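You operate a simulated robot arm through the tools that you are given. There is no shell and no other tool. Be economical: measure what you need, move in short steps, check, and stop when the job is done.

Carry out the task below with a simulated robot arm. There is one attempt and no reset: what you move stays moved.

Task
Put things in order on the packing table. At the end: the yellow scouring pad stands where the brown treacle bottle stood; the brown treacle bottle is on the orange tin; the yellow peg stands on top of the pale block; the spice jar from the packing table is in the blue bowl; whatever was shut is shut again. Leave all else as you found it, and nothing knocked over.

Only the result counts: the job must be done as asked and must still hold three seconds after the hand-in. Knocking over, shifting, dropping, spilling or breaking anything else fails it.

Robot
A 5-joint arm with a two-finger parallel gripper, fixed in place. Base frame: the origin is at the foot of the arm, x ahead of it, y to its left, z up; the work surface is at about z = 0. Readings come in cm, rad, newtons and seconds.
With the tool pointing down near the work surface it reaches from about 26 to 68 cm from the base axis. Its first joint turns from -1.152 to 1.152 rad. The tool tilts only in the upright plane through the base axis and itself; it spins freely about its own axis. Payload 2.9 kg.
Tool frame: the origin (TCP) lies between the finger pads and is the grasp point; the fingertips stand 3 cm ahead of it; z points along the fingers, y is the line along which they close. The gripper opens to 11 cm. The fingers are 2 cm wide and 1 cm thick; the gripper's body (4.8 by 11.2 cm) begins 5.5 cm behind the TCP.
Orientation is told as [roll, pitch, yaw] about the base's x, y, z axes, in that order, counted from this pose: with the fingers straight down and closing along the base's y, the tool's x points along the base's -x, its y along +y and its z along -z.

Tools
- The arm moves only by the tool arm_command. Its arguments are lists of equal length, an entry for each row: "gripper": the opening, from 0 (shut) to 1 (fully open); "delta_pos": the shift along the tool's x, y, z in units of 400 mm (1.0 is 400 mm), a list of three; "turn": the turn, a rotation vector about the tool's x, y, z in units of 60 degrees (1.0 is 60 degrees), a list of three. In form: {"gripper": [gripper, ...], "delta_pos": [[x, y, z], ...], "turn": [[rx, ry, rz], ...]}. A call has 1 to 10 rows; each row is the pose to reach, as a shift and turn from the pose commanded when the call began, along the tool's axes at that moment. A call with a number of a shift or a turn outside -1 to 1 is refused whole. A row lasts 0.2 s, in which the tool goes at most 5 cm and 0.15 rad; a call with a longer step from one row to the next is refused whole, and so is a gripper value outside its range. Where a pose cannot be reached the arm comes as near as it can. A force on the tool above 40 N (or 10 N above the force at the start of the call, whichever is more), or a blocked arm, ends the call early, and 0.2 s more pass. Each finger travels about 10.8 cm/s and halts on what it meets, pressing with about 33 N; the grip force reading is that of the motor and also rises with nothing between the fingers. The clock runs only during rows and for 0.2 s after the last one: add rows that repeat a pose to give the fingers time. The reply holds the time, the measured pose of the TCP, the force on the tool along the base axes, the opening and the grip force, in the units named above and with some noise, and new pictures: "views" is both (left out), scene, wrist or none.
- Cameras (640 x 400 px; columns grow to the right, rows downward): "scene" is fixed at [4.74, -46.94, 59.48]; the picture's right is [0.61, -0.79, 0.00], its down [-0.52, -0.40, -0.76] and it looks along [0.60, 0.46, -0.65] (base axes); focal length 284 px, centre (320, 200). "wrist" rides on the gripper at [-3.6, 0, -5.7] in the tool frame; the picture's right is [0.00, -1.00, 0.00], its down [0.97, 0.00, -0.24] and it looks along [0.24, 0.00, 0.97] (tool axes); focal length 218 px, centre (320, 200).
- pixel_to_xyz(camera, pixels): for up to 12 pixels [column, row] of the newest picture of that camera ("zoom" is the newest enlarged one), the place [x, y, z] in the base frame of the surface seen there, good to about 0.3 cm. No time passes.
- zoom(camera, box): a new picture of the part [left, top, right, bottom] of that camera's present view, enlarged. No time passes.
- sign_off(): hands the job in; it is judged then, once.

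Go step by step. Measure first, check grasps and placings, and put right what went wrong. The budget is 80 turns and 150 pictures, counting those below and the enlarged ones. Unless the task says otherwise, let go and move clear before handing in, and close with one line.

The tools are called after "Request:" as name(argument=value, ...) on one line, values as JSON. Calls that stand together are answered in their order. arm_command: Moves the arm, as the interface text tells. Its arguments: {"type":"object","properties":{"gripper":{"type":"array","items":{"type":"number"}},"delta_pos":{"type":"array","items":{"type":"array","items":{"type":"number"}}},"turn":{"type":"array","items":{"type":"array","items":{"type":"number"}}},"views":{"type":"string","enum":["both","scene","wrist","none"]}},"required":["gripper","delta_pos","turn"]} The other tools are called the same way: pixel_to_xyz (camera, pixels) gives the place of the surface under pixels of a picture; zoom (camera, box) takes an enlarged picture of a part of a camera's view; sign_off () hands the job in.

At the start:

```text
time: 0.0
position: [38.01, -25.69, 35.1]
tool_rot: [0.001, 0.0, 0.003]
force: [-0.5, 0.0, -0.4]
finger_gap: 11.01
grasp_force: 0.0
```

scene: 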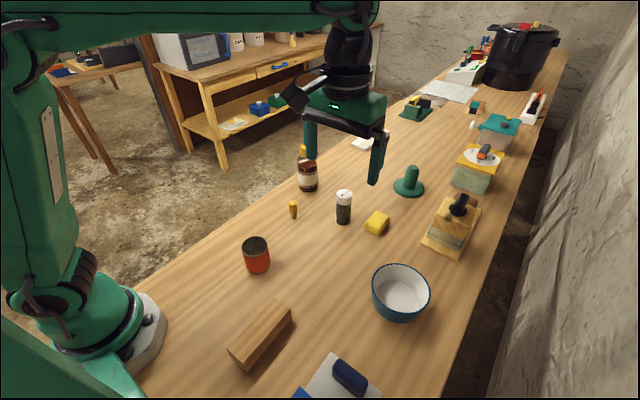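
wrist: 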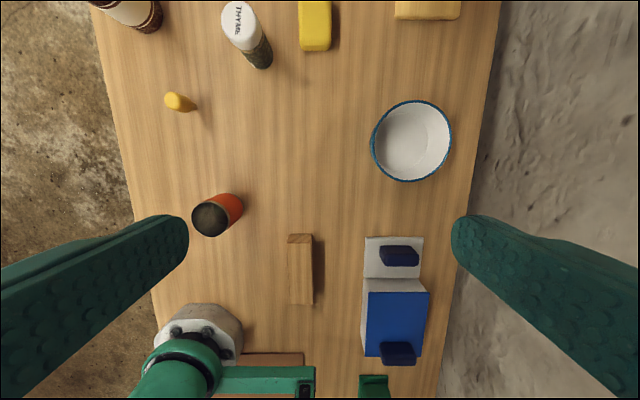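

The pictures show the bottle (307,175), jar (343,205), pad (377,222), peg (293,209), tin (256,255), block (262,335) and bowl (401,292). I'll zoom in and measure them.

Request:
zoom(camera="scene", box=[220, 130, 440, 268])

Request:
zoom(camera="scene", box=[200, 230, 460, 392])

Request:
pixel_to_xyz(camera="scene", pixels=[[307, 185], [303, 150], [344, 193], [343, 215], [377, 216], [293, 204], [293, 214], [256, 243], [257, 262], [262, 328], [401, 292], [401, 266]])

Request:
pixel_to_xyz(camera="wrist", pixels=[[300, 239], [301, 290], [289, 240], [312, 240], [313, 303], [290, 303], [210, 219], [165, 100], [238, 22], [315, 10], [411, 140], [316, 44]])

```text
2.90 times, centred on (330, 199) of scene
```

zoom: 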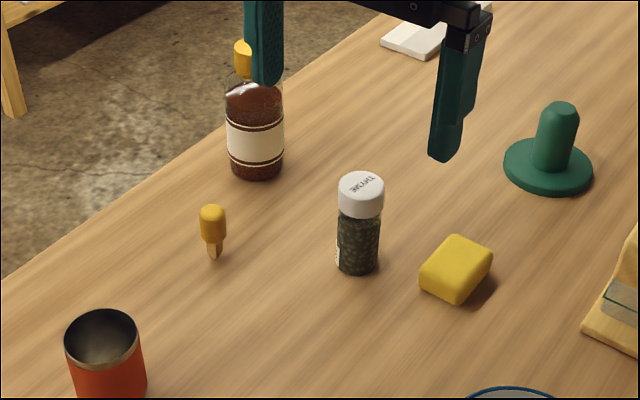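

```text
2.46 times, centred on (330, 311) of scene
```

zoom: 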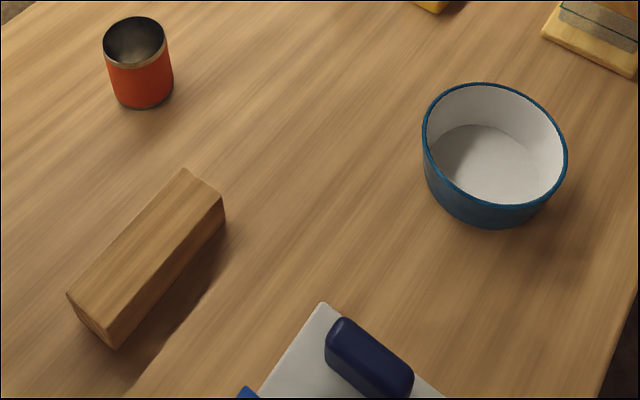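

```text
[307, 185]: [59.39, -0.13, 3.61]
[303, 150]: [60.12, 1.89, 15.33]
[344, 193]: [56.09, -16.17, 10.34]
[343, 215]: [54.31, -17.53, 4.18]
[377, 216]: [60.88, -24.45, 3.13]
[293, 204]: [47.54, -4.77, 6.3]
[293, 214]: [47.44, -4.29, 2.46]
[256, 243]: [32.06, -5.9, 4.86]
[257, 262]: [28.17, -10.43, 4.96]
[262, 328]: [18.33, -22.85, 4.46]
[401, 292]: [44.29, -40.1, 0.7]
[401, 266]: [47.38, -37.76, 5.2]
```

```text
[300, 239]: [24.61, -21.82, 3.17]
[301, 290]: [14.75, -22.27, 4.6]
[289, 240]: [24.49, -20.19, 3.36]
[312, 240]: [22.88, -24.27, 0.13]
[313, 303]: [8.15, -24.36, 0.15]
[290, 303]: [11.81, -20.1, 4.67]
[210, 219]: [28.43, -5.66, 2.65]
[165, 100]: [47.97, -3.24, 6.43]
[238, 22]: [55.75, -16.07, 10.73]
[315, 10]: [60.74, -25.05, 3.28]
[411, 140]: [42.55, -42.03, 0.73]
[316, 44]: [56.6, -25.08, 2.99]
```

The tin looks open-topped. I'll check the rest of the table for other block candidates, and measure the rims of the tin and bottle.

Request:
zoom(camera="scene", box=[380, 60, 560, 260])

Request:
zoom(camera="wrist", box=[140, 80, 340, 320])

Request:
pixel_to_xyz(camera="scene", pixels=[[244, 247], [268, 247], [256, 238], [256, 256], [298, 177], [316, 177], [307, 190], [293, 201], [293, 217], [277, 301], [292, 311], [231, 349]])

Request:
pixel_to_xyz(camera="wrist", pixels=[[205, 217], [192, 219], [211, 235], [212, 202], [229, 219], [170, 100], [190, 106], [370, 140], [452, 140], [411, 101], [411, 181], [331, 20]])

```text
2.00 times, centred on (470, 160) of scene
```

zoom: 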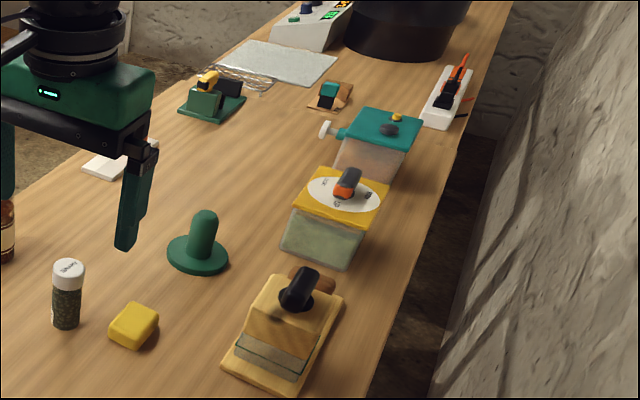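

```text
1.67 times, centred on (240, 200) of wrist
```

zoom: 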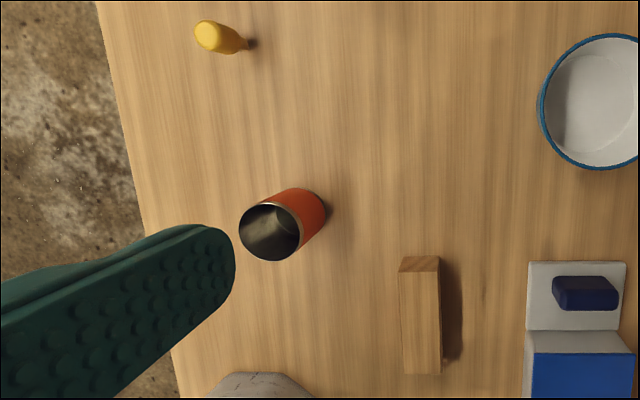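

```text
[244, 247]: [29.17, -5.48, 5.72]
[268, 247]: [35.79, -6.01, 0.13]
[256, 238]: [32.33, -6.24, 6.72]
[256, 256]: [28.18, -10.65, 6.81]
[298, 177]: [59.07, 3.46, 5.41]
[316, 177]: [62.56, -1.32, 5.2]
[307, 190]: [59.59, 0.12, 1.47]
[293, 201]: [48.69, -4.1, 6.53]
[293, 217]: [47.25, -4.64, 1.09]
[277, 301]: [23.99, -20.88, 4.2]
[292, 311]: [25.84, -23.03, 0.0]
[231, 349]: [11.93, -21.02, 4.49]
```

```text
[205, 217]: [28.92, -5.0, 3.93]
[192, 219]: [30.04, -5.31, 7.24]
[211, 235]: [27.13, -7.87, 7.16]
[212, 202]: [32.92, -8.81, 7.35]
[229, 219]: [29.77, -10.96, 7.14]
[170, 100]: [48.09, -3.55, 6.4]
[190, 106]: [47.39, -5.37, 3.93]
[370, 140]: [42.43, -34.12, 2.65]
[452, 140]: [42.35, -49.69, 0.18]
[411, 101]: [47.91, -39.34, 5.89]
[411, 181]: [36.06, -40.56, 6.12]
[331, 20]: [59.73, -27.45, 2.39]
```

The tin rim is at about (30, -8), z 7.2, and the block top is at z 4.5. I'll do the peg first, so I'm moving above it to get an overhead view.

Request:
arm_command(gripper=[1, 1, 1, 1, 1, 1], delta_pos=[[-0.04, 0.09, 0.04], [-0.08, 0.18, 0.08], [-0.12, 0.27, 0.12], [-0.16, 0.36, 0.16], [-0.2, 0.45, 0.21], [-0.24, 0.53, 0.25]], turn=[[0, 0, 0], [0, 0, 0], [0, 0, 0], [0, 0, 0], [0, 0, 0], [0, 0, 0]], views="wrist")

```text
time: 1.4
position: [47.63, -4.47, 25.18]
tool_rot: [0.0, 0.0, -0.001]
force: [-0.2, 0.6, 0.3]
finger_gap: 11.0
grasp_force: 0.0
```

wrist: 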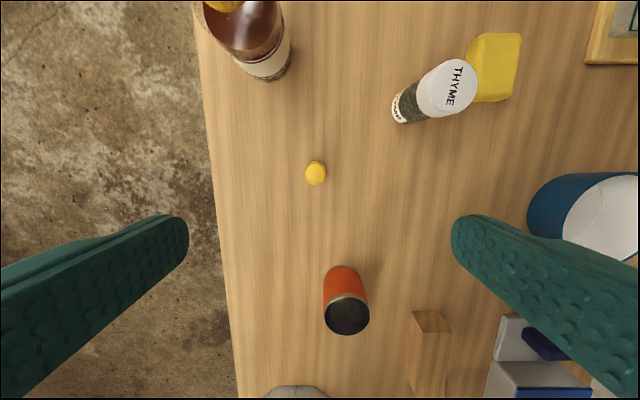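

The peg head is at (316,173), seen from nearly overhead. I'll measure it along with the tin rim, bowl and bottle base.

Request:
pixel_to_xyz(camera="wrist", pixels=[[316, 172], [308, 173], [325, 173], [316, 182], [346, 298], [346, 334], [323, 318], [369, 318], [252, 74], [285, 72], [396, 112], [417, 310]])

Request:
zoom(camera="wrist", box=[280, 140, 400, 215])

```text
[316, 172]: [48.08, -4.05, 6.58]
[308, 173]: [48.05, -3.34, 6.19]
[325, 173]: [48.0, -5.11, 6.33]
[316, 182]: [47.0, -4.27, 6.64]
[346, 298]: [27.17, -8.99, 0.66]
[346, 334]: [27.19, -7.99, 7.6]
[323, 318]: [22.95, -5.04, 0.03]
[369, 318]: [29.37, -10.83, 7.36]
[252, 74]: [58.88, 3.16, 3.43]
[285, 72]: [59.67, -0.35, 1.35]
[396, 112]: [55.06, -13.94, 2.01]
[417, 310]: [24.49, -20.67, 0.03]
```

```text
5.33 times, centred on (340, 178) of wrist
```

zoom: 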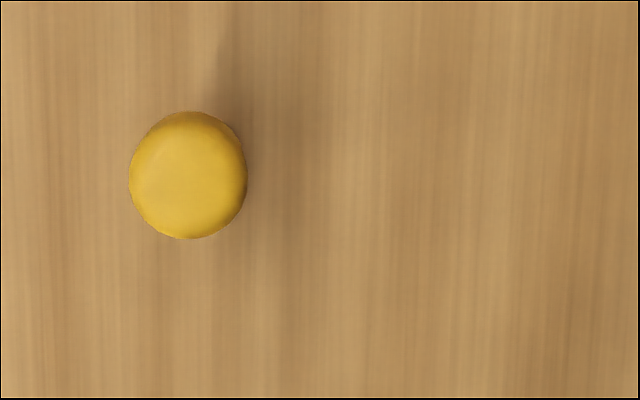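

The peg centre is (48.0, -4.2) and its top is at z 6.6. I'm descending with the fingers partly closed, then closing.

Request:
arm_command(gripper=[0.6, 0.6, 0.6, 0.6, 0.6, 0.6, 0, 0, 0, 0], delta_pos=[[-0.01, 0.0068, 0.09], [-0.01, 0.0068, 0.19], [-0.01, 0.0068, 0.29], [-0.01, 0.0068, 0.39], [-0.01, 0.0068, 0.46], [-0.01, 0.0068, 0.51], [-0.01, 0.0068, 0.51], [-0.01, 0.0068, 0.51], [-0.01, 0.0068, 0.51], [-0.01, 0.0068, 0.51]], turn=[[0, 0, 0], [0, 0, 0], [0, 0, 0], [0, 0, 0], [0, 0, 0], [0, 0, 0], [0, 0, 0], [0, 0, 0], [0, 0, 0], [0, 0, 0]], views="both")

```text
time: 3.6
position: [47.94, -4.15, 4.89]
tool_rot: [0.0, 0.001, -0.001]
force: [-0.3, 0.0, -0.5]
finger_gap: 2.38
grasp_force: 33.2
```

scene: 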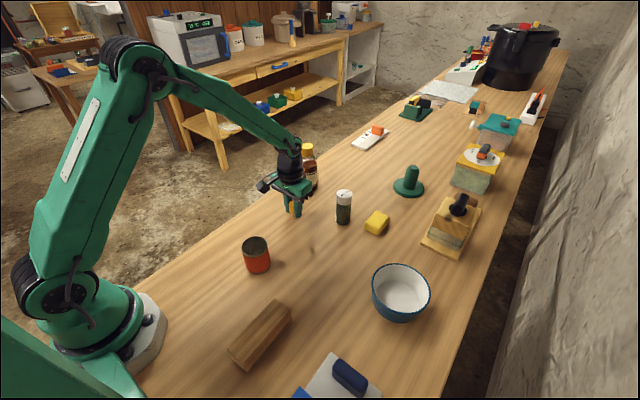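
wrist: 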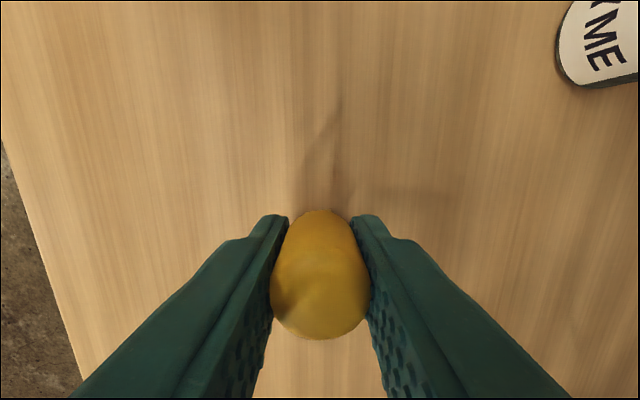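

The peg is gripped at a gap of 2.38 cm. I'm lifting it and carrying it to above the block.

Request:
arm_command(gripper=[0, 0, 0, 0, 0, 0, 0, 0, 0, 0], delta_pos=[[0, 0, -0.06], [0, 0, -0.16], [0, 0, -0.27], [0, 0, -0.37], [0.09, -0.057, -0.37], [0.18, -0.114, -0.37], [0.28, -0.177, -0.37], [0.38, -0.24, -0.37], [0.48, -0.302, -0.37], [0.57, -0.358, -0.37]], turn=[[0, 0, 0], [0, 0, 0], [0, 0, 0], [0, 0, 0], [0, 0, 0], [0, 0, 0], [0, 0, 0], [0, 0, 0], [0, 0, 0], [0, 0, 0]], views="both")

```text
time: 5.8
position: [24.85, -18.42, 19.67]
tool_rot: [0.001, 0.0, 0.002]
force: [-0.5, 0.2, -0.9]
finger_gap: 2.4
grasp_force: 32.7
```

scene: 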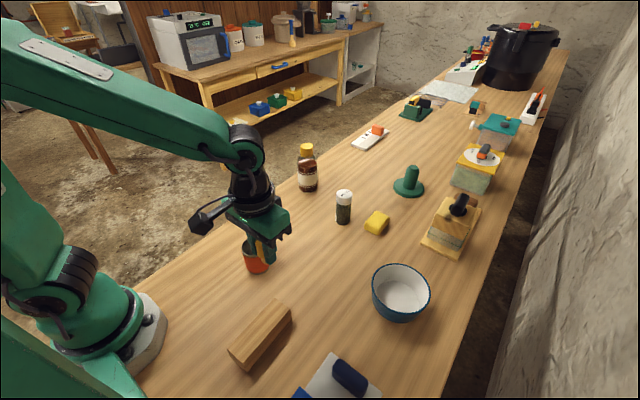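
wrist: 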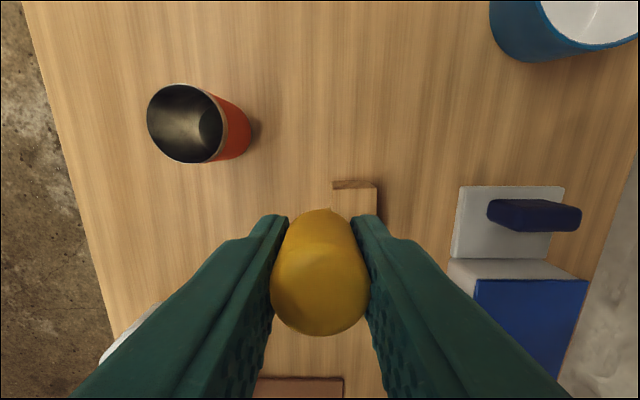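

The carry is going well. Before placing, I'm measuring the block, tin and bowl in this clear scene view.

Request:
pixel_to_xyz(camera="scene", pixels=[[276, 302], [290, 313], [231, 350], [245, 361], [262, 330], [372, 285], [430, 285], [405, 265], [400, 308], [420, 303]])

Request:
pixel_to_xyz(camera="wrist", pixels=[[185, 84], [223, 140], [147, 115], [190, 164], [335, 190], [375, 190], [335, 205], [375, 205], [209, 130]])

Request:
zoom(camera="scene", box=[180, 200, 320, 300])

```text
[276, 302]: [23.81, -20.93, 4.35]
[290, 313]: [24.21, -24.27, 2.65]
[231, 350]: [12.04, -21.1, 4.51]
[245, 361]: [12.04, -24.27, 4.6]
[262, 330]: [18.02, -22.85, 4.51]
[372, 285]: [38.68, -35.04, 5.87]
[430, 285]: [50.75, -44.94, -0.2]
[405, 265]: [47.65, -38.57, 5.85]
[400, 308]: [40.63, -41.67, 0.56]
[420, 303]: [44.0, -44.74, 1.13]
```

```text
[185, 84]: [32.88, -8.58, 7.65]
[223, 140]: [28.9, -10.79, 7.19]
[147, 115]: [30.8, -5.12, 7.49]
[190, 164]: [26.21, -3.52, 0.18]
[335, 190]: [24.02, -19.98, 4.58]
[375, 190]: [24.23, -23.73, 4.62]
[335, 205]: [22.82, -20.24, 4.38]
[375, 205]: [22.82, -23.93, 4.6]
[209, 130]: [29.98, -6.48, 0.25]
```

```text
4.00 times, centred on (250, 250) of scene
```

zoom: 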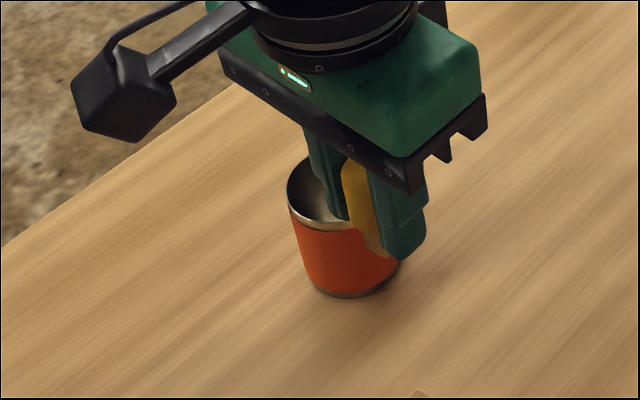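

The block top is z 4.55, with its centre at (18.1, -22.1). I'm moving over it and lowering to just above contact.

Request:
arm_command(gripper=[0, 0, 0, 0, 0, 0, 0], delta_pos=[[0.08, -0.046, 0], [0.156, -0.0925, 0], [0.156, -0.0925, 0.08], [0.156, -0.0925, 0.16], [0.156, -0.0925, 0.22], [0.156, -0.0925, 0.247], [0.156, -0.0925, 0.247]], turn=[[0, 0, 0], [0, 0, 0], [0, 0, 0], [0, 0, 0], [0, 0, 0], [0, 0, 0], [0, 0, 0]], views="both")

Request:
zoom(camera="scene", box=[190, 250, 350, 390])

```text
time: 7.4
position: [18.78, -22.37, 9.56]
tool_rot: [0.0, 0.0, 0.001]
force: [0.0, 0.0, 0.0]
finger_gap: 2.36
grasp_force: 33.3
```

scene: 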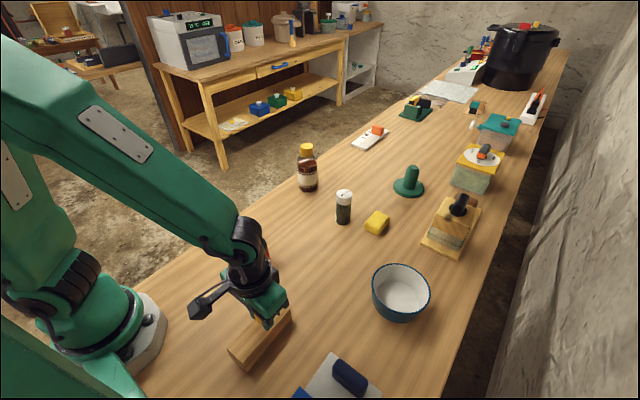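
wrist: 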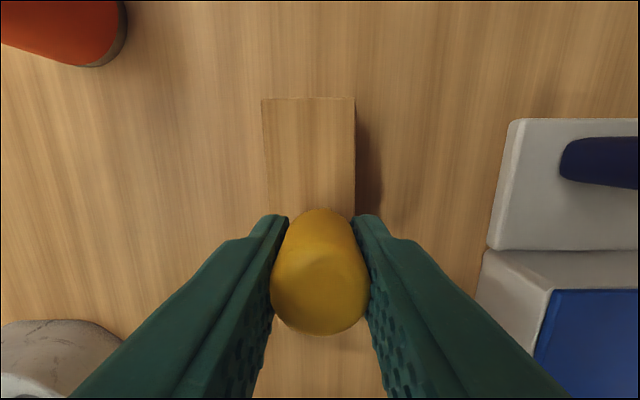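

```text
2.86 times, centred on (270, 320) of scene
```

zoom: 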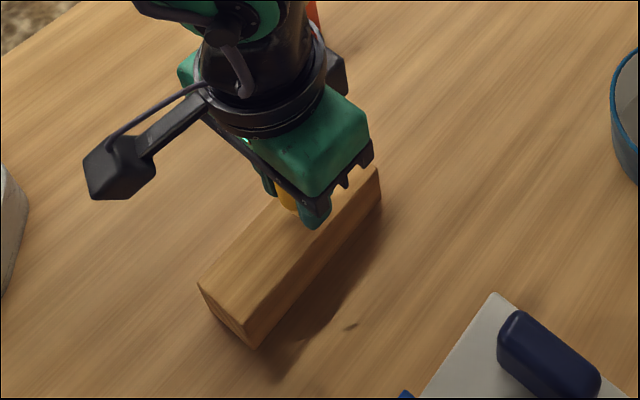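

The peg is over the block at z 9.56 with no contact yet. I'm lowering a few millimetres slowly to feel for it.

Request:
arm_command(gripper=[0, 0, 0], delta_pos=[[0, 0.005, 0.002], [0, 0.005, 0.004], [0, 0.005, 0.004]], turn=[[0, 0, 0], [0, 0, 0], [0, 0, 0]], views="none")

```text
time: 8.2
position: [18.83, -22.12, 9.38]
tool_rot: [0.001, 0.0, 0.001]
force: [-0.7, 0.1, 2.9]
finger_gap: 2.38
grasp_force: 32.9
```

A force of 2.9 N upward shows contact. I'm opening the fingers and rising.

Request:
arm_command(gripper=[0.25, 0.3, 0.45, 0.5, 0.5, 0.5, 0.5, 0.5, 0.5], delta_pos=[[0, 0, 0], [0, 0, 0], [0, 0, 0], [0, 0, 0], [0, 0, -0.05], [0, 0, -0.15], [0, 0, -0.26], [0, 0, -0.36], [0, 0, -0.36]], turn=[[0, 0, 0], [0, 0, 0], [0, 0, 0], [0, 0, 0], [0, 0, 0], [0, 0, 0], [0, 0, 0], [0, 0, 0], [0, 0, 0]], views="both")

```text
time: 10.2
position: [18.62, -22.21, 23.99]
tool_rot: [-0.001, 0.0, -0.001]
force: [0.5, -0.1, -0.8]
finger_gap: 5.5
grasp_force: 0.2
```

scene: 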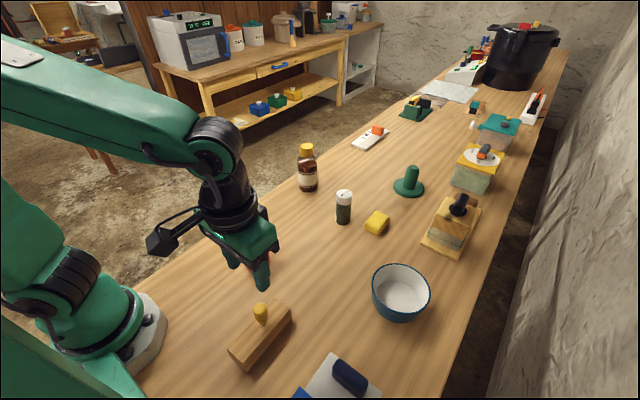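
wrist: 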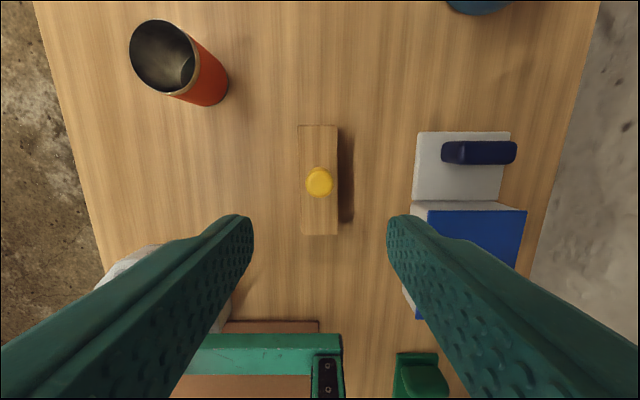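

The peg stands on the block. I'm moving over the jar now.

Request:
arm_command(gripper=[0.7, 0.7, 0.7, 0.7, 0.7, 0.7, 0.7, 0.7, 0.7], delta_pos=[[-0.07, 0.01, -0.02], [-0.18, 0.03, -0.03], [-0.29, 0.045, -0.03], [-0.4, 0.06, -0.03], [-0.51, 0.08, -0.03], [-0.62, 0.1, -0.03], [-0.73, 0.12, -0.03], [-0.84, 0.14, -0.03], [-0.93, 0.15, -0.03]], turn=[[0, 0, 0], [0, 0, 0], [0, 0, 0], [0, 0, 0], [0, 0, 0], [0, 0, 0], [0, 0, 0], [0, 0, 0], [0, 0, 0]], views="wrist")

```text
time: 12.2
position: [56.08, -16.16, 25.3]
tool_rot: [-0.001, 0.0, 0.001]
force: [0.1, -0.7, 0.2]
finger_gap: 7.72
grasp_force: 0.0
```

wrist: 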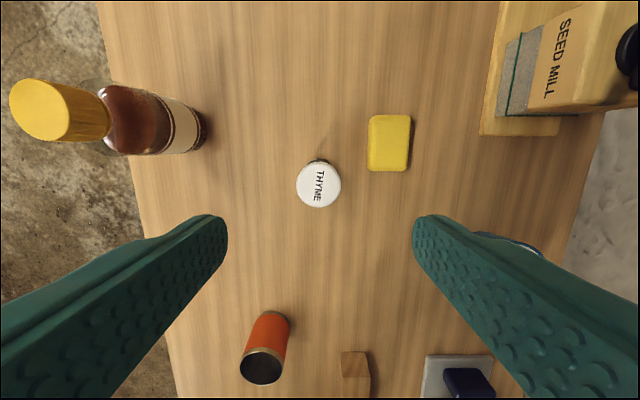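

The jar cap is at (319,184) and the pad spans (368,115) to (411,170). I'm measuring the jar and pad.

Request:
pixel_to_xyz(camera="wrist", pixels=[[319, 184], [298, 184], [340, 184], [319, 163], [319, 205], [371, 119], [409, 119], [371, 166], [406, 166], [389, 142], [195, 130], [160, 145]])

```text
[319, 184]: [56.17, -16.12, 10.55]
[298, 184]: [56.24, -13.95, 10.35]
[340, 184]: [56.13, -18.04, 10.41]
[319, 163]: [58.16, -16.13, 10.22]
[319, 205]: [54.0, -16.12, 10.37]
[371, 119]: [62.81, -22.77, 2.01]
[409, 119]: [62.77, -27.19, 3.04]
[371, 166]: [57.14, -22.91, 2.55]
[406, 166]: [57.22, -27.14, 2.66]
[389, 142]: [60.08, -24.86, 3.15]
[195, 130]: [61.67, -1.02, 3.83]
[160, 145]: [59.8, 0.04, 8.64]
```

The jar centre is (56.15, -16.05) and it is 10.5 cm high. I'm descending to z 7.5 and gripping.

Request:
arm_command(gripper=[0.65, 0.65, 0.65, 0.65, 0.65, 0.25, 0.25, 0.25, 0.25], delta_pos=[[-0.002, 0.002, 0.09], [-0.002, 0.002, 0.19], [-0.002, 0.002, 0.29], [-0.002, 0.002, 0.39], [-0.002, 0.002, 0.445], [-0.002, 0.002, 0.445], [-0.002, 0.002, 0.445], [-0.002, 0.002, 0.445], [-0.002, 0.002, 0.445]], turn=[[0, 0, 0], [0, 0, 0], [0, 0, 0], [0, 0, 0], [0, 0, 0], [0, 0, 0], [0, 0, 0], [0, 0, 0], [0, 0, 0]], views="both")

```text
time: 14.2
position: [56.17, -16.1, 7.19]
tool_rot: [-0.001, 0.001, -0.001]
force: [0.4, 0.4, 0.0]
finger_gap: 4.28
grasp_force: 33.2
```

scene: 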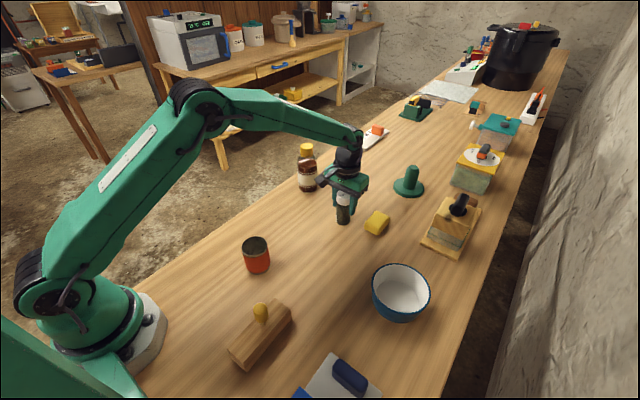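
wrist: 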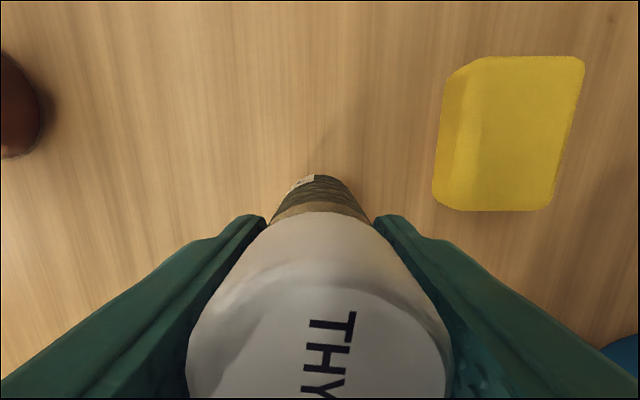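

The jar is held at a gap of 4.28 cm. I'm lifting it and carrying it to above the bowl.

Request:
arm_command(gripper=[0.25, 0.25, 0.25, 0.25, 0.25, 0.25, 0.25, 0.25, 0.25, 0.25], delta_pos=[[0, 0, -0.06], [0, 0, -0.17], [0, 0, -0.28], [0, 0, -0.37], [0.05, -0.09, -0.37], [0.11, -0.19, -0.37], [0.17, -0.29, -0.37], [0.23, -0.4, -0.37], [0.29, -0.51, -0.37], [0.35, -0.615, -0.37]], turn=[[0, 0, 0], [0, 0, 0], [0, 0, 0], [0, 0, 0], [0, 0, 0], [0, 0, 0], [0, 0, 0], [0, 0, 0], [0, 0, 0], [0, 0, 0]], views="both")

```text
refused: row 8 steps farther than a row can; nothing moved
```

The call was refused because one step was slightly too long. I'm evening out the steps and sending it again.

Request:
arm_command(gripper=[0.25, 0.25, 0.25, 0.25, 0.25, 0.25, 0.25, 0.25, 0.25, 0.25], delta_pos=[[0, 0, -0.06], [0, 0, -0.17], [0, 0, -0.28], [0, 0, -0.37], [0.058, -0.102, -0.37], [0.116, -0.205, -0.37], [0.175, -0.308, -0.37], [0.233, -0.41, -0.37], [0.29, -0.512, -0.37], [0.35, -0.615, -0.37]], turn=[[0, 0, 0], [0, 0, 0], [0, 0, 0], [0, 0, 0], [0, 0, 0], [0, 0, 0], [0, 0, 0], [0, 0, 0], [0, 0, 0], [0, 0, 0]], views="both")

```text
time: 16.4
position: [42.15, -40.69, 22.09]
tool_rot: [-0.001, 0.0, 0.001]
force: [0.0, 0.2, -0.4]
finger_gap: 4.33
grasp_force: 32.7
```

scene: 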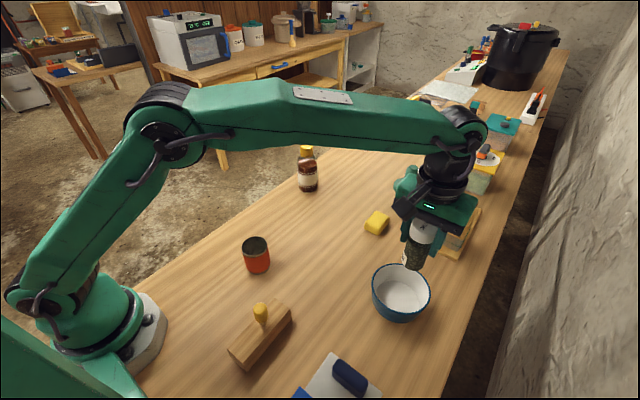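
wrist: 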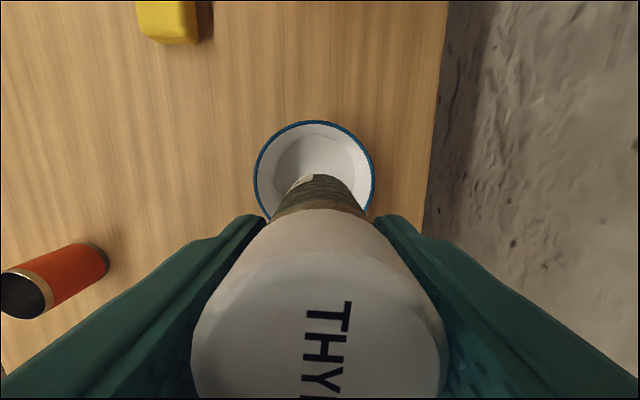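

The bowl rim is visible at (254,178), (375,178) and (315,122). I'm measuring it to centre the jar.

Request:
pixel_to_xyz(camera="wrist", pixels=[[255, 178], [374, 178], [315, 122], [270, 142], [360, 142], [315, 150], [285, 165], [345, 165]])

Request:
pixel_to_xyz(camera="scene", pixels=[[372, 285], [383, 309], [425, 306], [378, 275], [390, 313]])

```text
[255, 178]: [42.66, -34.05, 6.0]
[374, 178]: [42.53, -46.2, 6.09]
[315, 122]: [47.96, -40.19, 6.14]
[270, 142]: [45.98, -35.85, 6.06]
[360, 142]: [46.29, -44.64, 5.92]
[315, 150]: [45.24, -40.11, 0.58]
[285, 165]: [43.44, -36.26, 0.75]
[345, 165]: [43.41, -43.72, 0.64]
```

```text
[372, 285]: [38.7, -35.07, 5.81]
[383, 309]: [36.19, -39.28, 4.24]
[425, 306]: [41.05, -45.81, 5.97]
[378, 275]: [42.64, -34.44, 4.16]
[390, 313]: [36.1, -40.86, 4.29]
```

The bowl centre is (42.0, -40.2), its floor is z 0.65 and its radius is 6. I'm lowering the jar to just above the floor.

Request:
arm_command(gripper=[0.25, 0.25, 0.25, 0.25, 0.25, 0.25], delta_pos=[[0.003, 0.011, 0], [0.003, 0.011, 0.11], [0.003, 0.011, 0.22], [0.003, 0.011, 0.31], [0.003, 0.011, 0.348], [0.003, 0.011, 0.354]], turn=[[0, 0, 0], [0, 0, 0], [0, 0, 0], [0, 0, 0], [0, 0, 0], [0, 0, 0]], views="both")

```text
time: 17.8
position: [42.08, -40.24, 7.95]
tool_rot: [-0.002, -0.001, 0.001]
force: [-1.5, 3.9, 11.3]
finger_gap: 4.32
grasp_force: 32.9
```

scene: 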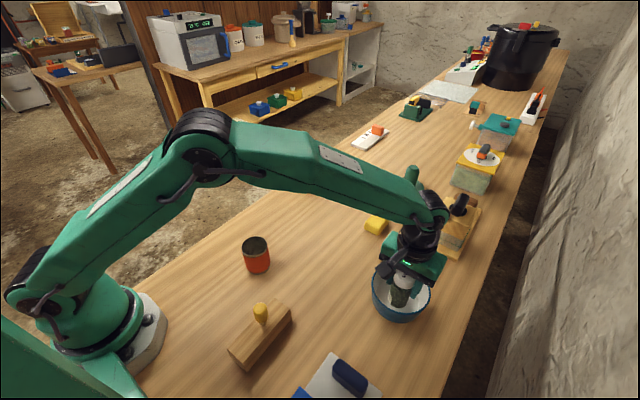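
wrist: 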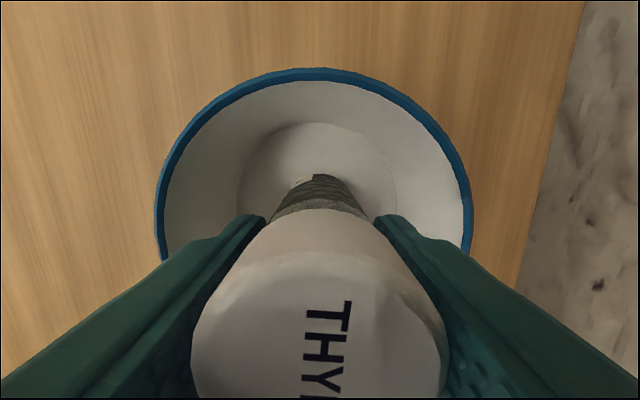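

There is an 11 N contact on the bowl floor. I'm easing up 1 mm, opening to 6 cm and rising.

Request:
arm_command(gripper=[0.25, 0.42, 0.5, 0.54, 0.54, 0.54, 0.54, 0.54], delta_pos=[[0, 0, -0.002], [0, 0, -0.002], [0, 0, -0.002], [0, 0, -0.002], [0, 0, -0.05], [0, 0, -0.15], [0, 0, -0.26], [0, 0, -0.37]], turn=[[0, 0, 0], [0, 0, 0], [0, 0, 0], [0, 0, 0], [0, 0, 0], [0, 0, 0], [0, 0, 0], [0, 0, 0]], views="both")

```text
time: 19.6
position: [42.08, -39.99, 22.53]
tool_rot: [0.001, 0.002, 0.001]
force: [-0.4, -0.8, -0.5]
finger_gap: 5.95
grasp_force: 0.0
```

scene: 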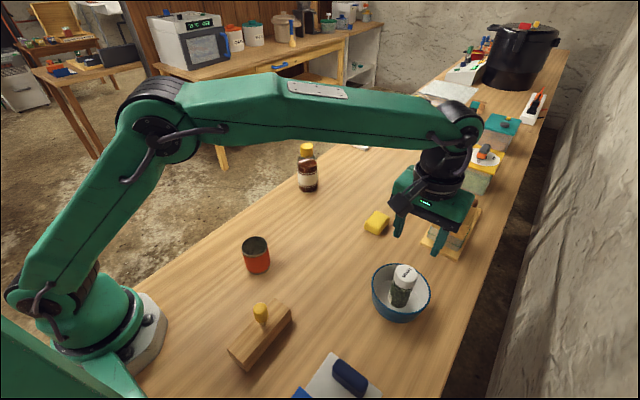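
wrist: 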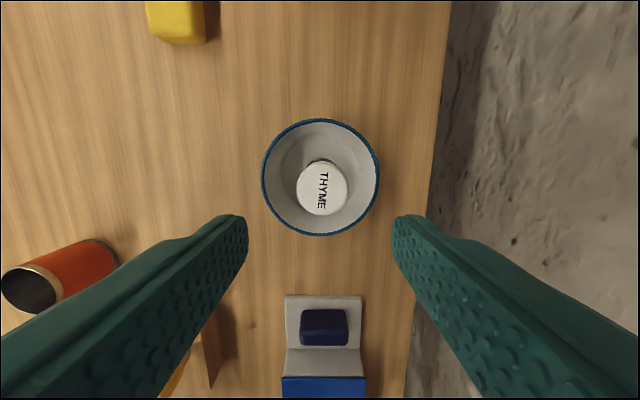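

The jar stands in the bowl. I'm moving toward the bottle, staying high.

Request:
arm_command(gripper=[0.54, 0.54, 0.54, 0.54, 0.54, 0.54, 0.8, 0.8, 0.8, 0.8], delta_pos=[[-0.046, 0.095, -0.04], [-0.092, 0.192, -0.08], [-0.14, 0.292, -0.11], [-0.188, 0.392, -0.11], [-0.236, 0.492, -0.11], [-0.284, 0.592, -0.11], [-0.332, 0.692, -0.11], [-0.38, 0.792, -0.11], [-0.428, 0.892, -0.11], [-0.476, 0.99, -0.11]], turn=[[0, 0, 0], [0, 0, 0], [0, 0, 0], [0, 0, 0], [0, 0, 0], [0, 0, 0], [0, 0, 0], [0, 0, 0], [0, 0, 0], [0, 0, 0]], views="both")

```text
time: 21.8
position: [61.26, -0.57, 27.24]
tool_rot: [0.0, 0.0, -0.001]
force: [0.0, 0.3, -0.7]
finger_gap: 8.81
grasp_force: 0.0
```

scene: 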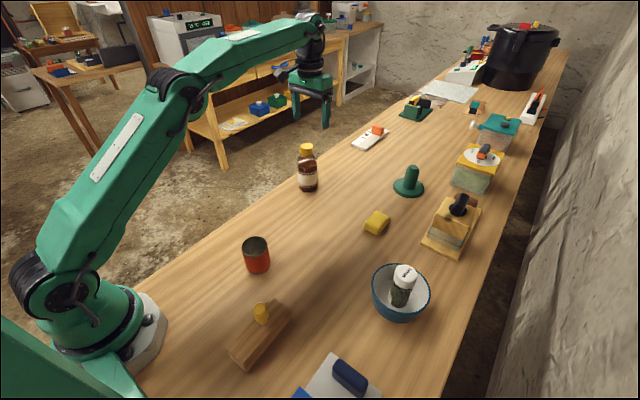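
wrist: 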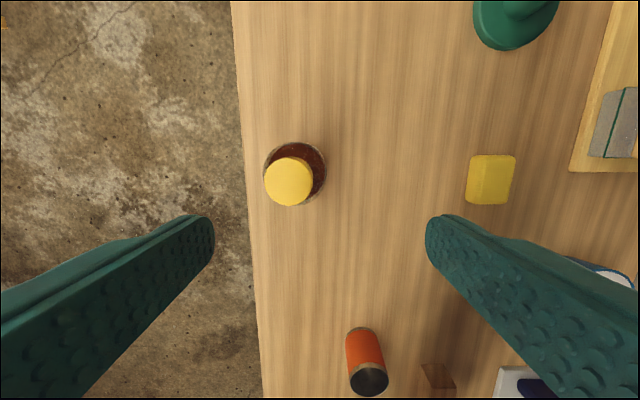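

The bottle cap is at (289,181). The peg looks a little different in the scene view, so I'll zoom on it and measure the bottle.

Request:
zoom(camera="scene", box=[200, 270, 328, 380])

Request:
zoom(camera="scene", box=[270, 130, 350, 200])

Request:
pixel_to_xyz(camera="wrist", pixels=[[289, 181], [266, 181], [313, 181], [289, 158], [289, 205], [296, 146], [324, 172], [318, 160], [268, 158], [325, 180]])

Request:
pixel_to_xyz(camera="scene", pixels=[[307, 155], [307, 145], [300, 162], [315, 162], [307, 188], [298, 183], [318, 183], [307, 170]])

```text
3.64 times, centred on (264, 325) of scene
```

zoom: 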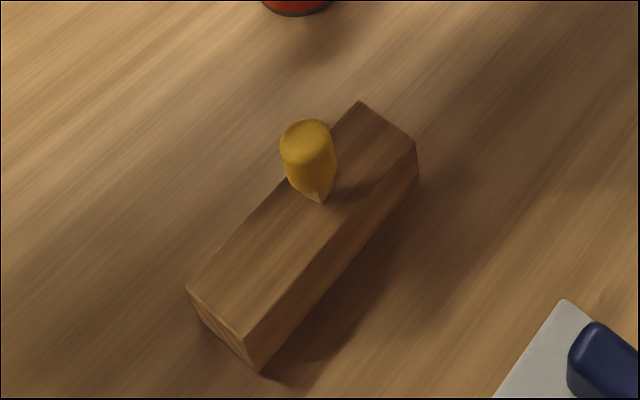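

```text
5.71 times, centred on (310, 165) of scene
```

zoom: 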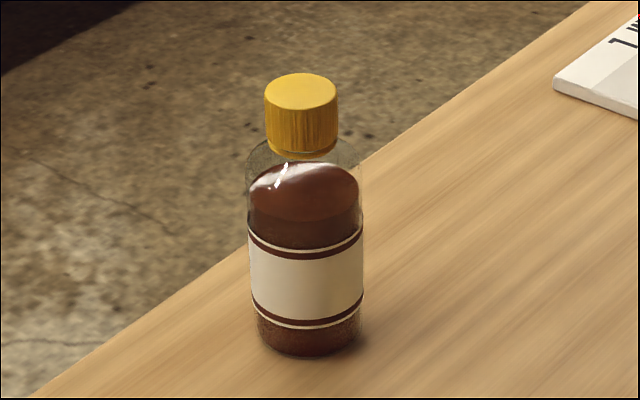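

```text
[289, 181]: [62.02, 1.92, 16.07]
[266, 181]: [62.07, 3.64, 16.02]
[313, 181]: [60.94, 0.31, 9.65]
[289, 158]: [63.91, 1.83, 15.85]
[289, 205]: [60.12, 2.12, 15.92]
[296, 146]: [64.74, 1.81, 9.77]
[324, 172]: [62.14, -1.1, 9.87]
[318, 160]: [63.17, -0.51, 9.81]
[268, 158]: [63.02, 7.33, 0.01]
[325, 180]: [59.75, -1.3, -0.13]
```

```text
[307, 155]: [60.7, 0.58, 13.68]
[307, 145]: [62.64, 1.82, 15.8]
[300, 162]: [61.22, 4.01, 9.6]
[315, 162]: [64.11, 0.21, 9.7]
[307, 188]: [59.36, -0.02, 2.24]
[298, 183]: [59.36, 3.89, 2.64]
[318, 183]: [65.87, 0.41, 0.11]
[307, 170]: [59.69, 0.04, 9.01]
```

The peg stands upright. The bottle axis is (62.0, 1.85), its top is z 16 and its radius is about 3, so I'll grip high on the body at z 11.1 to keep the cap clear of the palm.

Request:
arm_command(gripper=[0.8, 0.8, 0.8, 0.8, 0.8, 0.8, 0.8, 0.8], delta_pos=[[-0.018, 0.0605, 0], [-0.018, 0.0605, 0], [-0.018, 0.0605, 0.09], [-0.018, 0.0605, 0.19], [-0.018, 0.0605, 0.29], [-0.018, 0.0605, 0.37], [-0.018, 0.0605, 0.402], [-0.018, 0.0605, 0.402]], turn=[[0, 0, 0], [0, 0, 0], [0, 0, 0], [0, 0, 0], [0, 0, 0], [0, 0, 0], [0, 0, 0], [0, 0, 0]], views="both")

Request:
zoom(camera="scene", box=[260, 110, 370, 200])

```text
time: 23.6
position: [61.71, 1.66, 10.95]
tool_rot: [-0.001, 0.001, 0.002]
force: [0.3, -0.5, 0.0]
finger_gap: 8.78
grasp_force: 0.0
```

scene: 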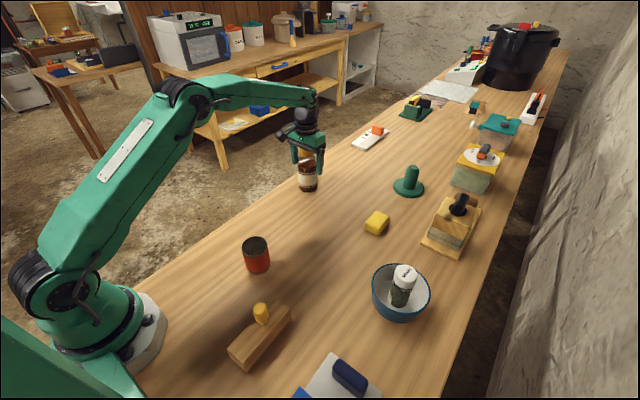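
wrist: 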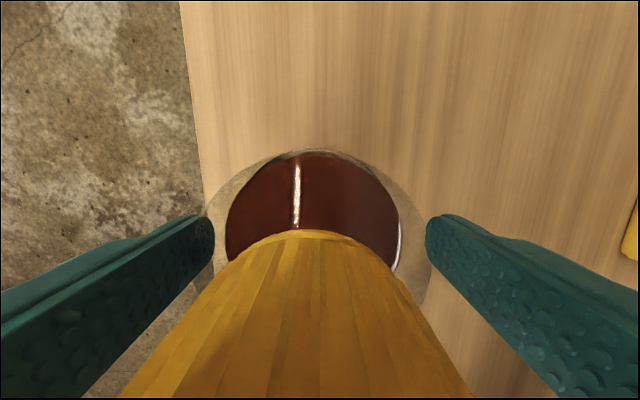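

```text
4.44 times, centred on (315, 155) of scene
```

zoom: 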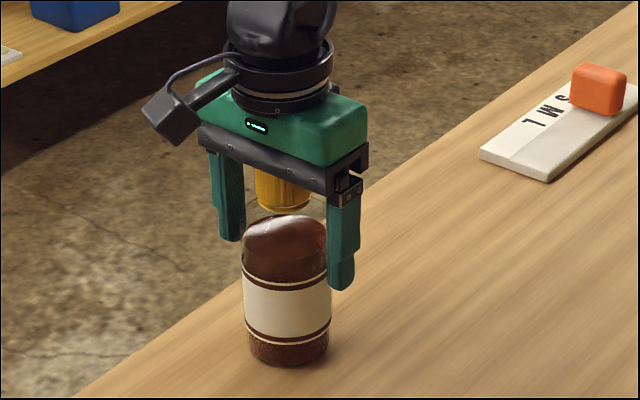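

The bottle sits centred between the fingers. I'm closing on it.

Request:
arm_command(gripper=[0.6, 0.45, 0.45, 0.45], delta_pos=[[-0.004, 0, 0], [-0.004, 0, 0], [-0.004, 0, 0], [-0.004, 0, 0]], turn=[[0, 0, 0], [0, 0, 0], [0, 0, 0], [0, 0, 0]], views="wrist")

```text
time: 24.6
position: [61.8, 1.73, 10.91]
tool_rot: [0.001, -0.001, 0.001]
force: [-1.7, -0.3, 0.3]
finger_gap: 6.35
grasp_force: 33.4
```

wrist: 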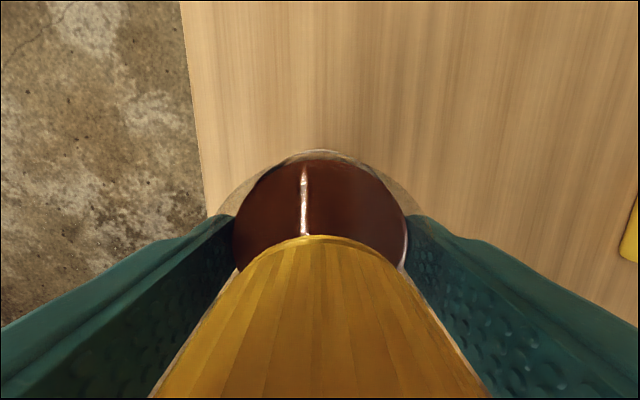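

The bottle is held, and at 6.35 cm it is wider than the tin's 5.8 cm rim. I'm lifting it and carrying it to above the tin at (30.0, -8.05).

Request:
arm_command(gripper=[0.45, 0.45, 0.45, 0.45, 0.45, 0.45, 0.45, 0.45, 0.45, 0.45], delta_pos=[[0, 0, -0.08], [0, 0, -0.19], [0, 0, -0.3], [0.09, -0.028, -0.35], [0.2, -0.062, -0.35], [0.315, -0.097, -0.35], [0.43, -0.133, -0.35], [0.545, -0.168, -0.35], [0.66, -0.204, -0.35], [0.77, -0.238, -0.35]], turn=[[0, 0, 0], [0, 0, 0], [0, 0, 0], [0, 0, 0], [0, 0, 0], [0, 0, 0], [0, 0, 0], [0, 0, 0], [0, 0, 0], [0, 0, 0]], views="both")

```text
time: 26.8
position: [31.03, -7.56, 24.98]
tool_rot: [0.0, 0.001, 0.0]
force: [-0.3, -0.5, -2.9]
finger_gap: 6.33
grasp_force: 32.9
```

scene: 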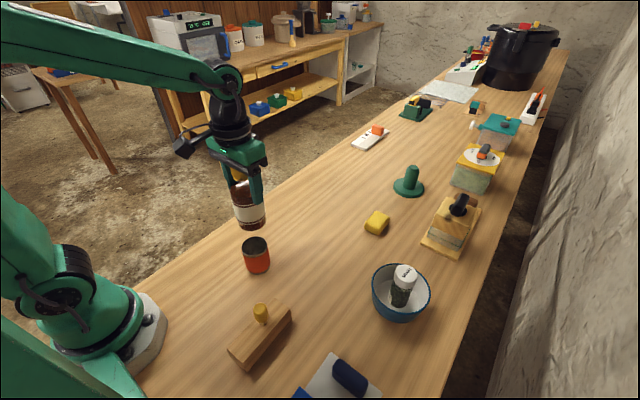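
wrist: 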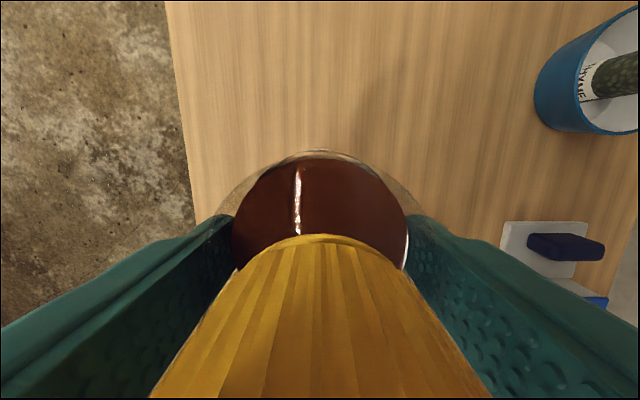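

The bottle hangs straight above the tin. I'm checking its axis and the tin rim in the scene view before lowering.

Request:
zoom(camera="scene", box=[200, 130, 312, 284])

Request:
pixel_to_xyz(camera="scene", pixels=[[250, 210], [237, 210], [263, 210], [251, 225], [256, 237], [243, 246], [270, 245], [257, 256], [256, 262], [246, 254], [267, 254]])

```text
2.60 times, centred on (256, 207) of scene
```

zoom: 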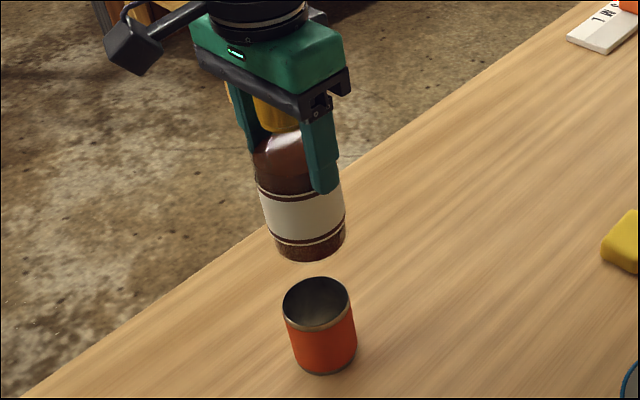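

```text
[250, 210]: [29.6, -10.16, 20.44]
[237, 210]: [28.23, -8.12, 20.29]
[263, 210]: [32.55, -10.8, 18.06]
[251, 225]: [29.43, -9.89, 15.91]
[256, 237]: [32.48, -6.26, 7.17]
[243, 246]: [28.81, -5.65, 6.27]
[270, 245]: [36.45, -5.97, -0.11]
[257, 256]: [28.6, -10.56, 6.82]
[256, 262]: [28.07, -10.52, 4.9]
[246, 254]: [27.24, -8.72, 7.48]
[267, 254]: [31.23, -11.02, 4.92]
```

The bottle axis is about (31.1, -7.5) and the tin about (29.95, -8.1). I'm correcting by (-1.15, -0.6) and lowering to just above the rim.

Request:
arm_command(gripper=[0.45, 0.45, 0.45, 0.45, 0.45, 0.45], delta_pos=[[0.029, -0.0145, 0], [0.029, -0.0145, 0.05], [0.029, -0.0145, 0.1], [0.029, -0.0145, 0.135], [0.029, -0.0145, 0.15], [0.029, -0.0145, 0.15]], turn=[[0, 0, 0], [0, 0, 0], [0, 0, 0], [0, 0, 0], [0, 0, 0], [0, 0, 0]], views="scene")

Request:
zoom(camera="scene", box=[200, 170, 312, 284])

```text
time: 28.2
position: [30.03, -8.21, 19.08]
tool_rot: [0.001, 0.0, 0.001]
force: [-0.3, -0.3, -2.0]
finger_gap: 6.32
grasp_force: 33.0
```

scene: 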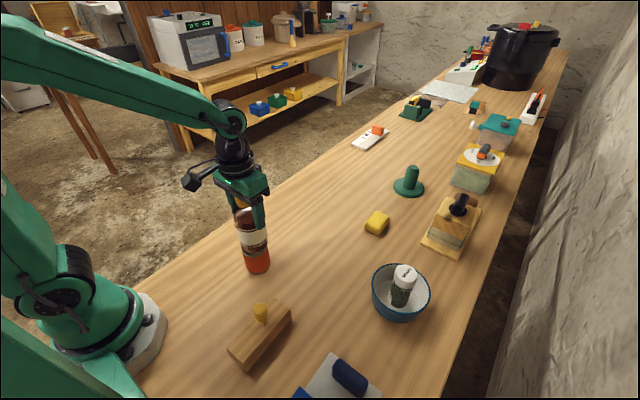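

```text
3.51 times, centred on (256, 227) of scene
```

zoom: 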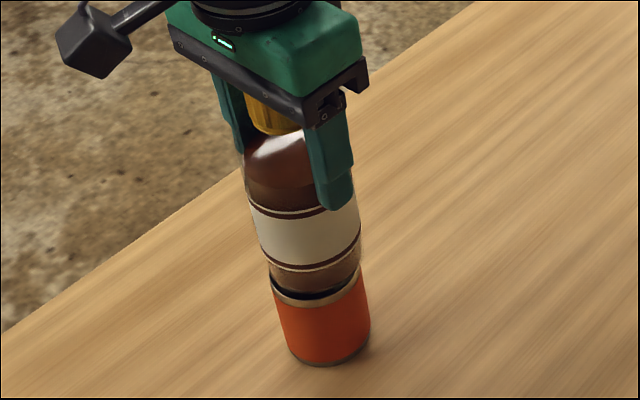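

The bottle is aligned with a small gap above the rim. I'm lowering in millimetre steps and watching the force.

Request:
arm_command(gripper=[0.45, 0.45, 0.45], delta_pos=[[0.001, 0.002, 0.006], [0.001, 0.002, 0.012], [0.001, 0.002, 0.014]], turn=[[0, 0, 0], [0, 0, 0], [0, 0, 0]], views="none")

```text
time: 29.0
position: [29.96, -8.29, 18.48]
tool_rot: [0.0, 0.001, 0.0]
force: [0.2, -0.3, -2.9]
finger_gap: 6.34
grasp_force: 33.4
```

Request:
arm_command(gripper=[0.45, 0.45, 0.45], delta_pos=[[0, 0.002, 0.003], [0, 0.002, 0.006], [0, 0.002, 0.006]], turn=[[0, 0, 0], [0, 0, 0], [0, 0, 0]], views="none")

```text
time: 29.8
position: [30.04, -8.16, 18.42]
tool_rot: [-0.002, -0.005, -0.001]
force: [-3.2, -2.0, 20.6]
finger_gap: 6.3
grasp_force: 33.0
```

Contact is firm at z 18.4, which matches the rim height. I'm easing up slightly and taking a look before release.

Request:
arm_command(gripper=[0.45, 0.45], delta_pos=[[0, 0, -0.003], [0, 0, -0.003]], turn=[[0, 0, 0], [0, 0, 0]], views="scene")

Request:
zoom(camera="scene", box=[200, 170, 312, 284])

```text
time: 30.4
position: [30.05, -8.12, 18.39]
tool_rot: [-0.001, -0.003, 0.001]
force: [3.2, -0.8, 10.0]
finger_gap: 6.33
grasp_force: 33.4
```

scene: 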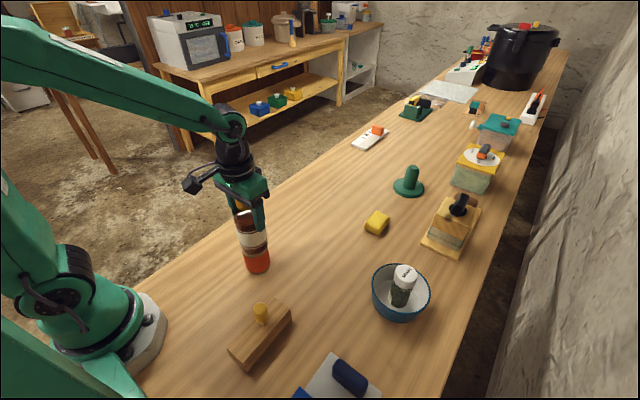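

```text
3.51 times, centred on (256, 227) of scene
```

zoom: 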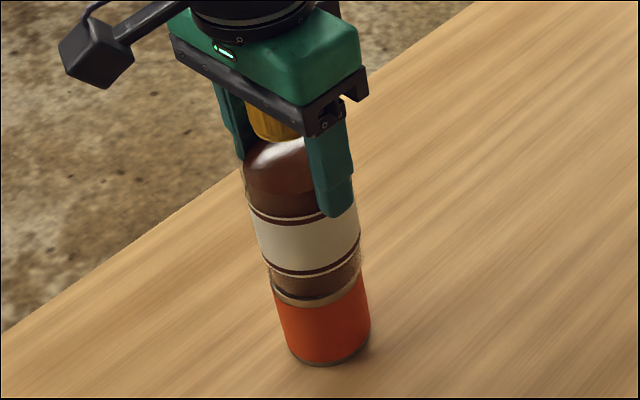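

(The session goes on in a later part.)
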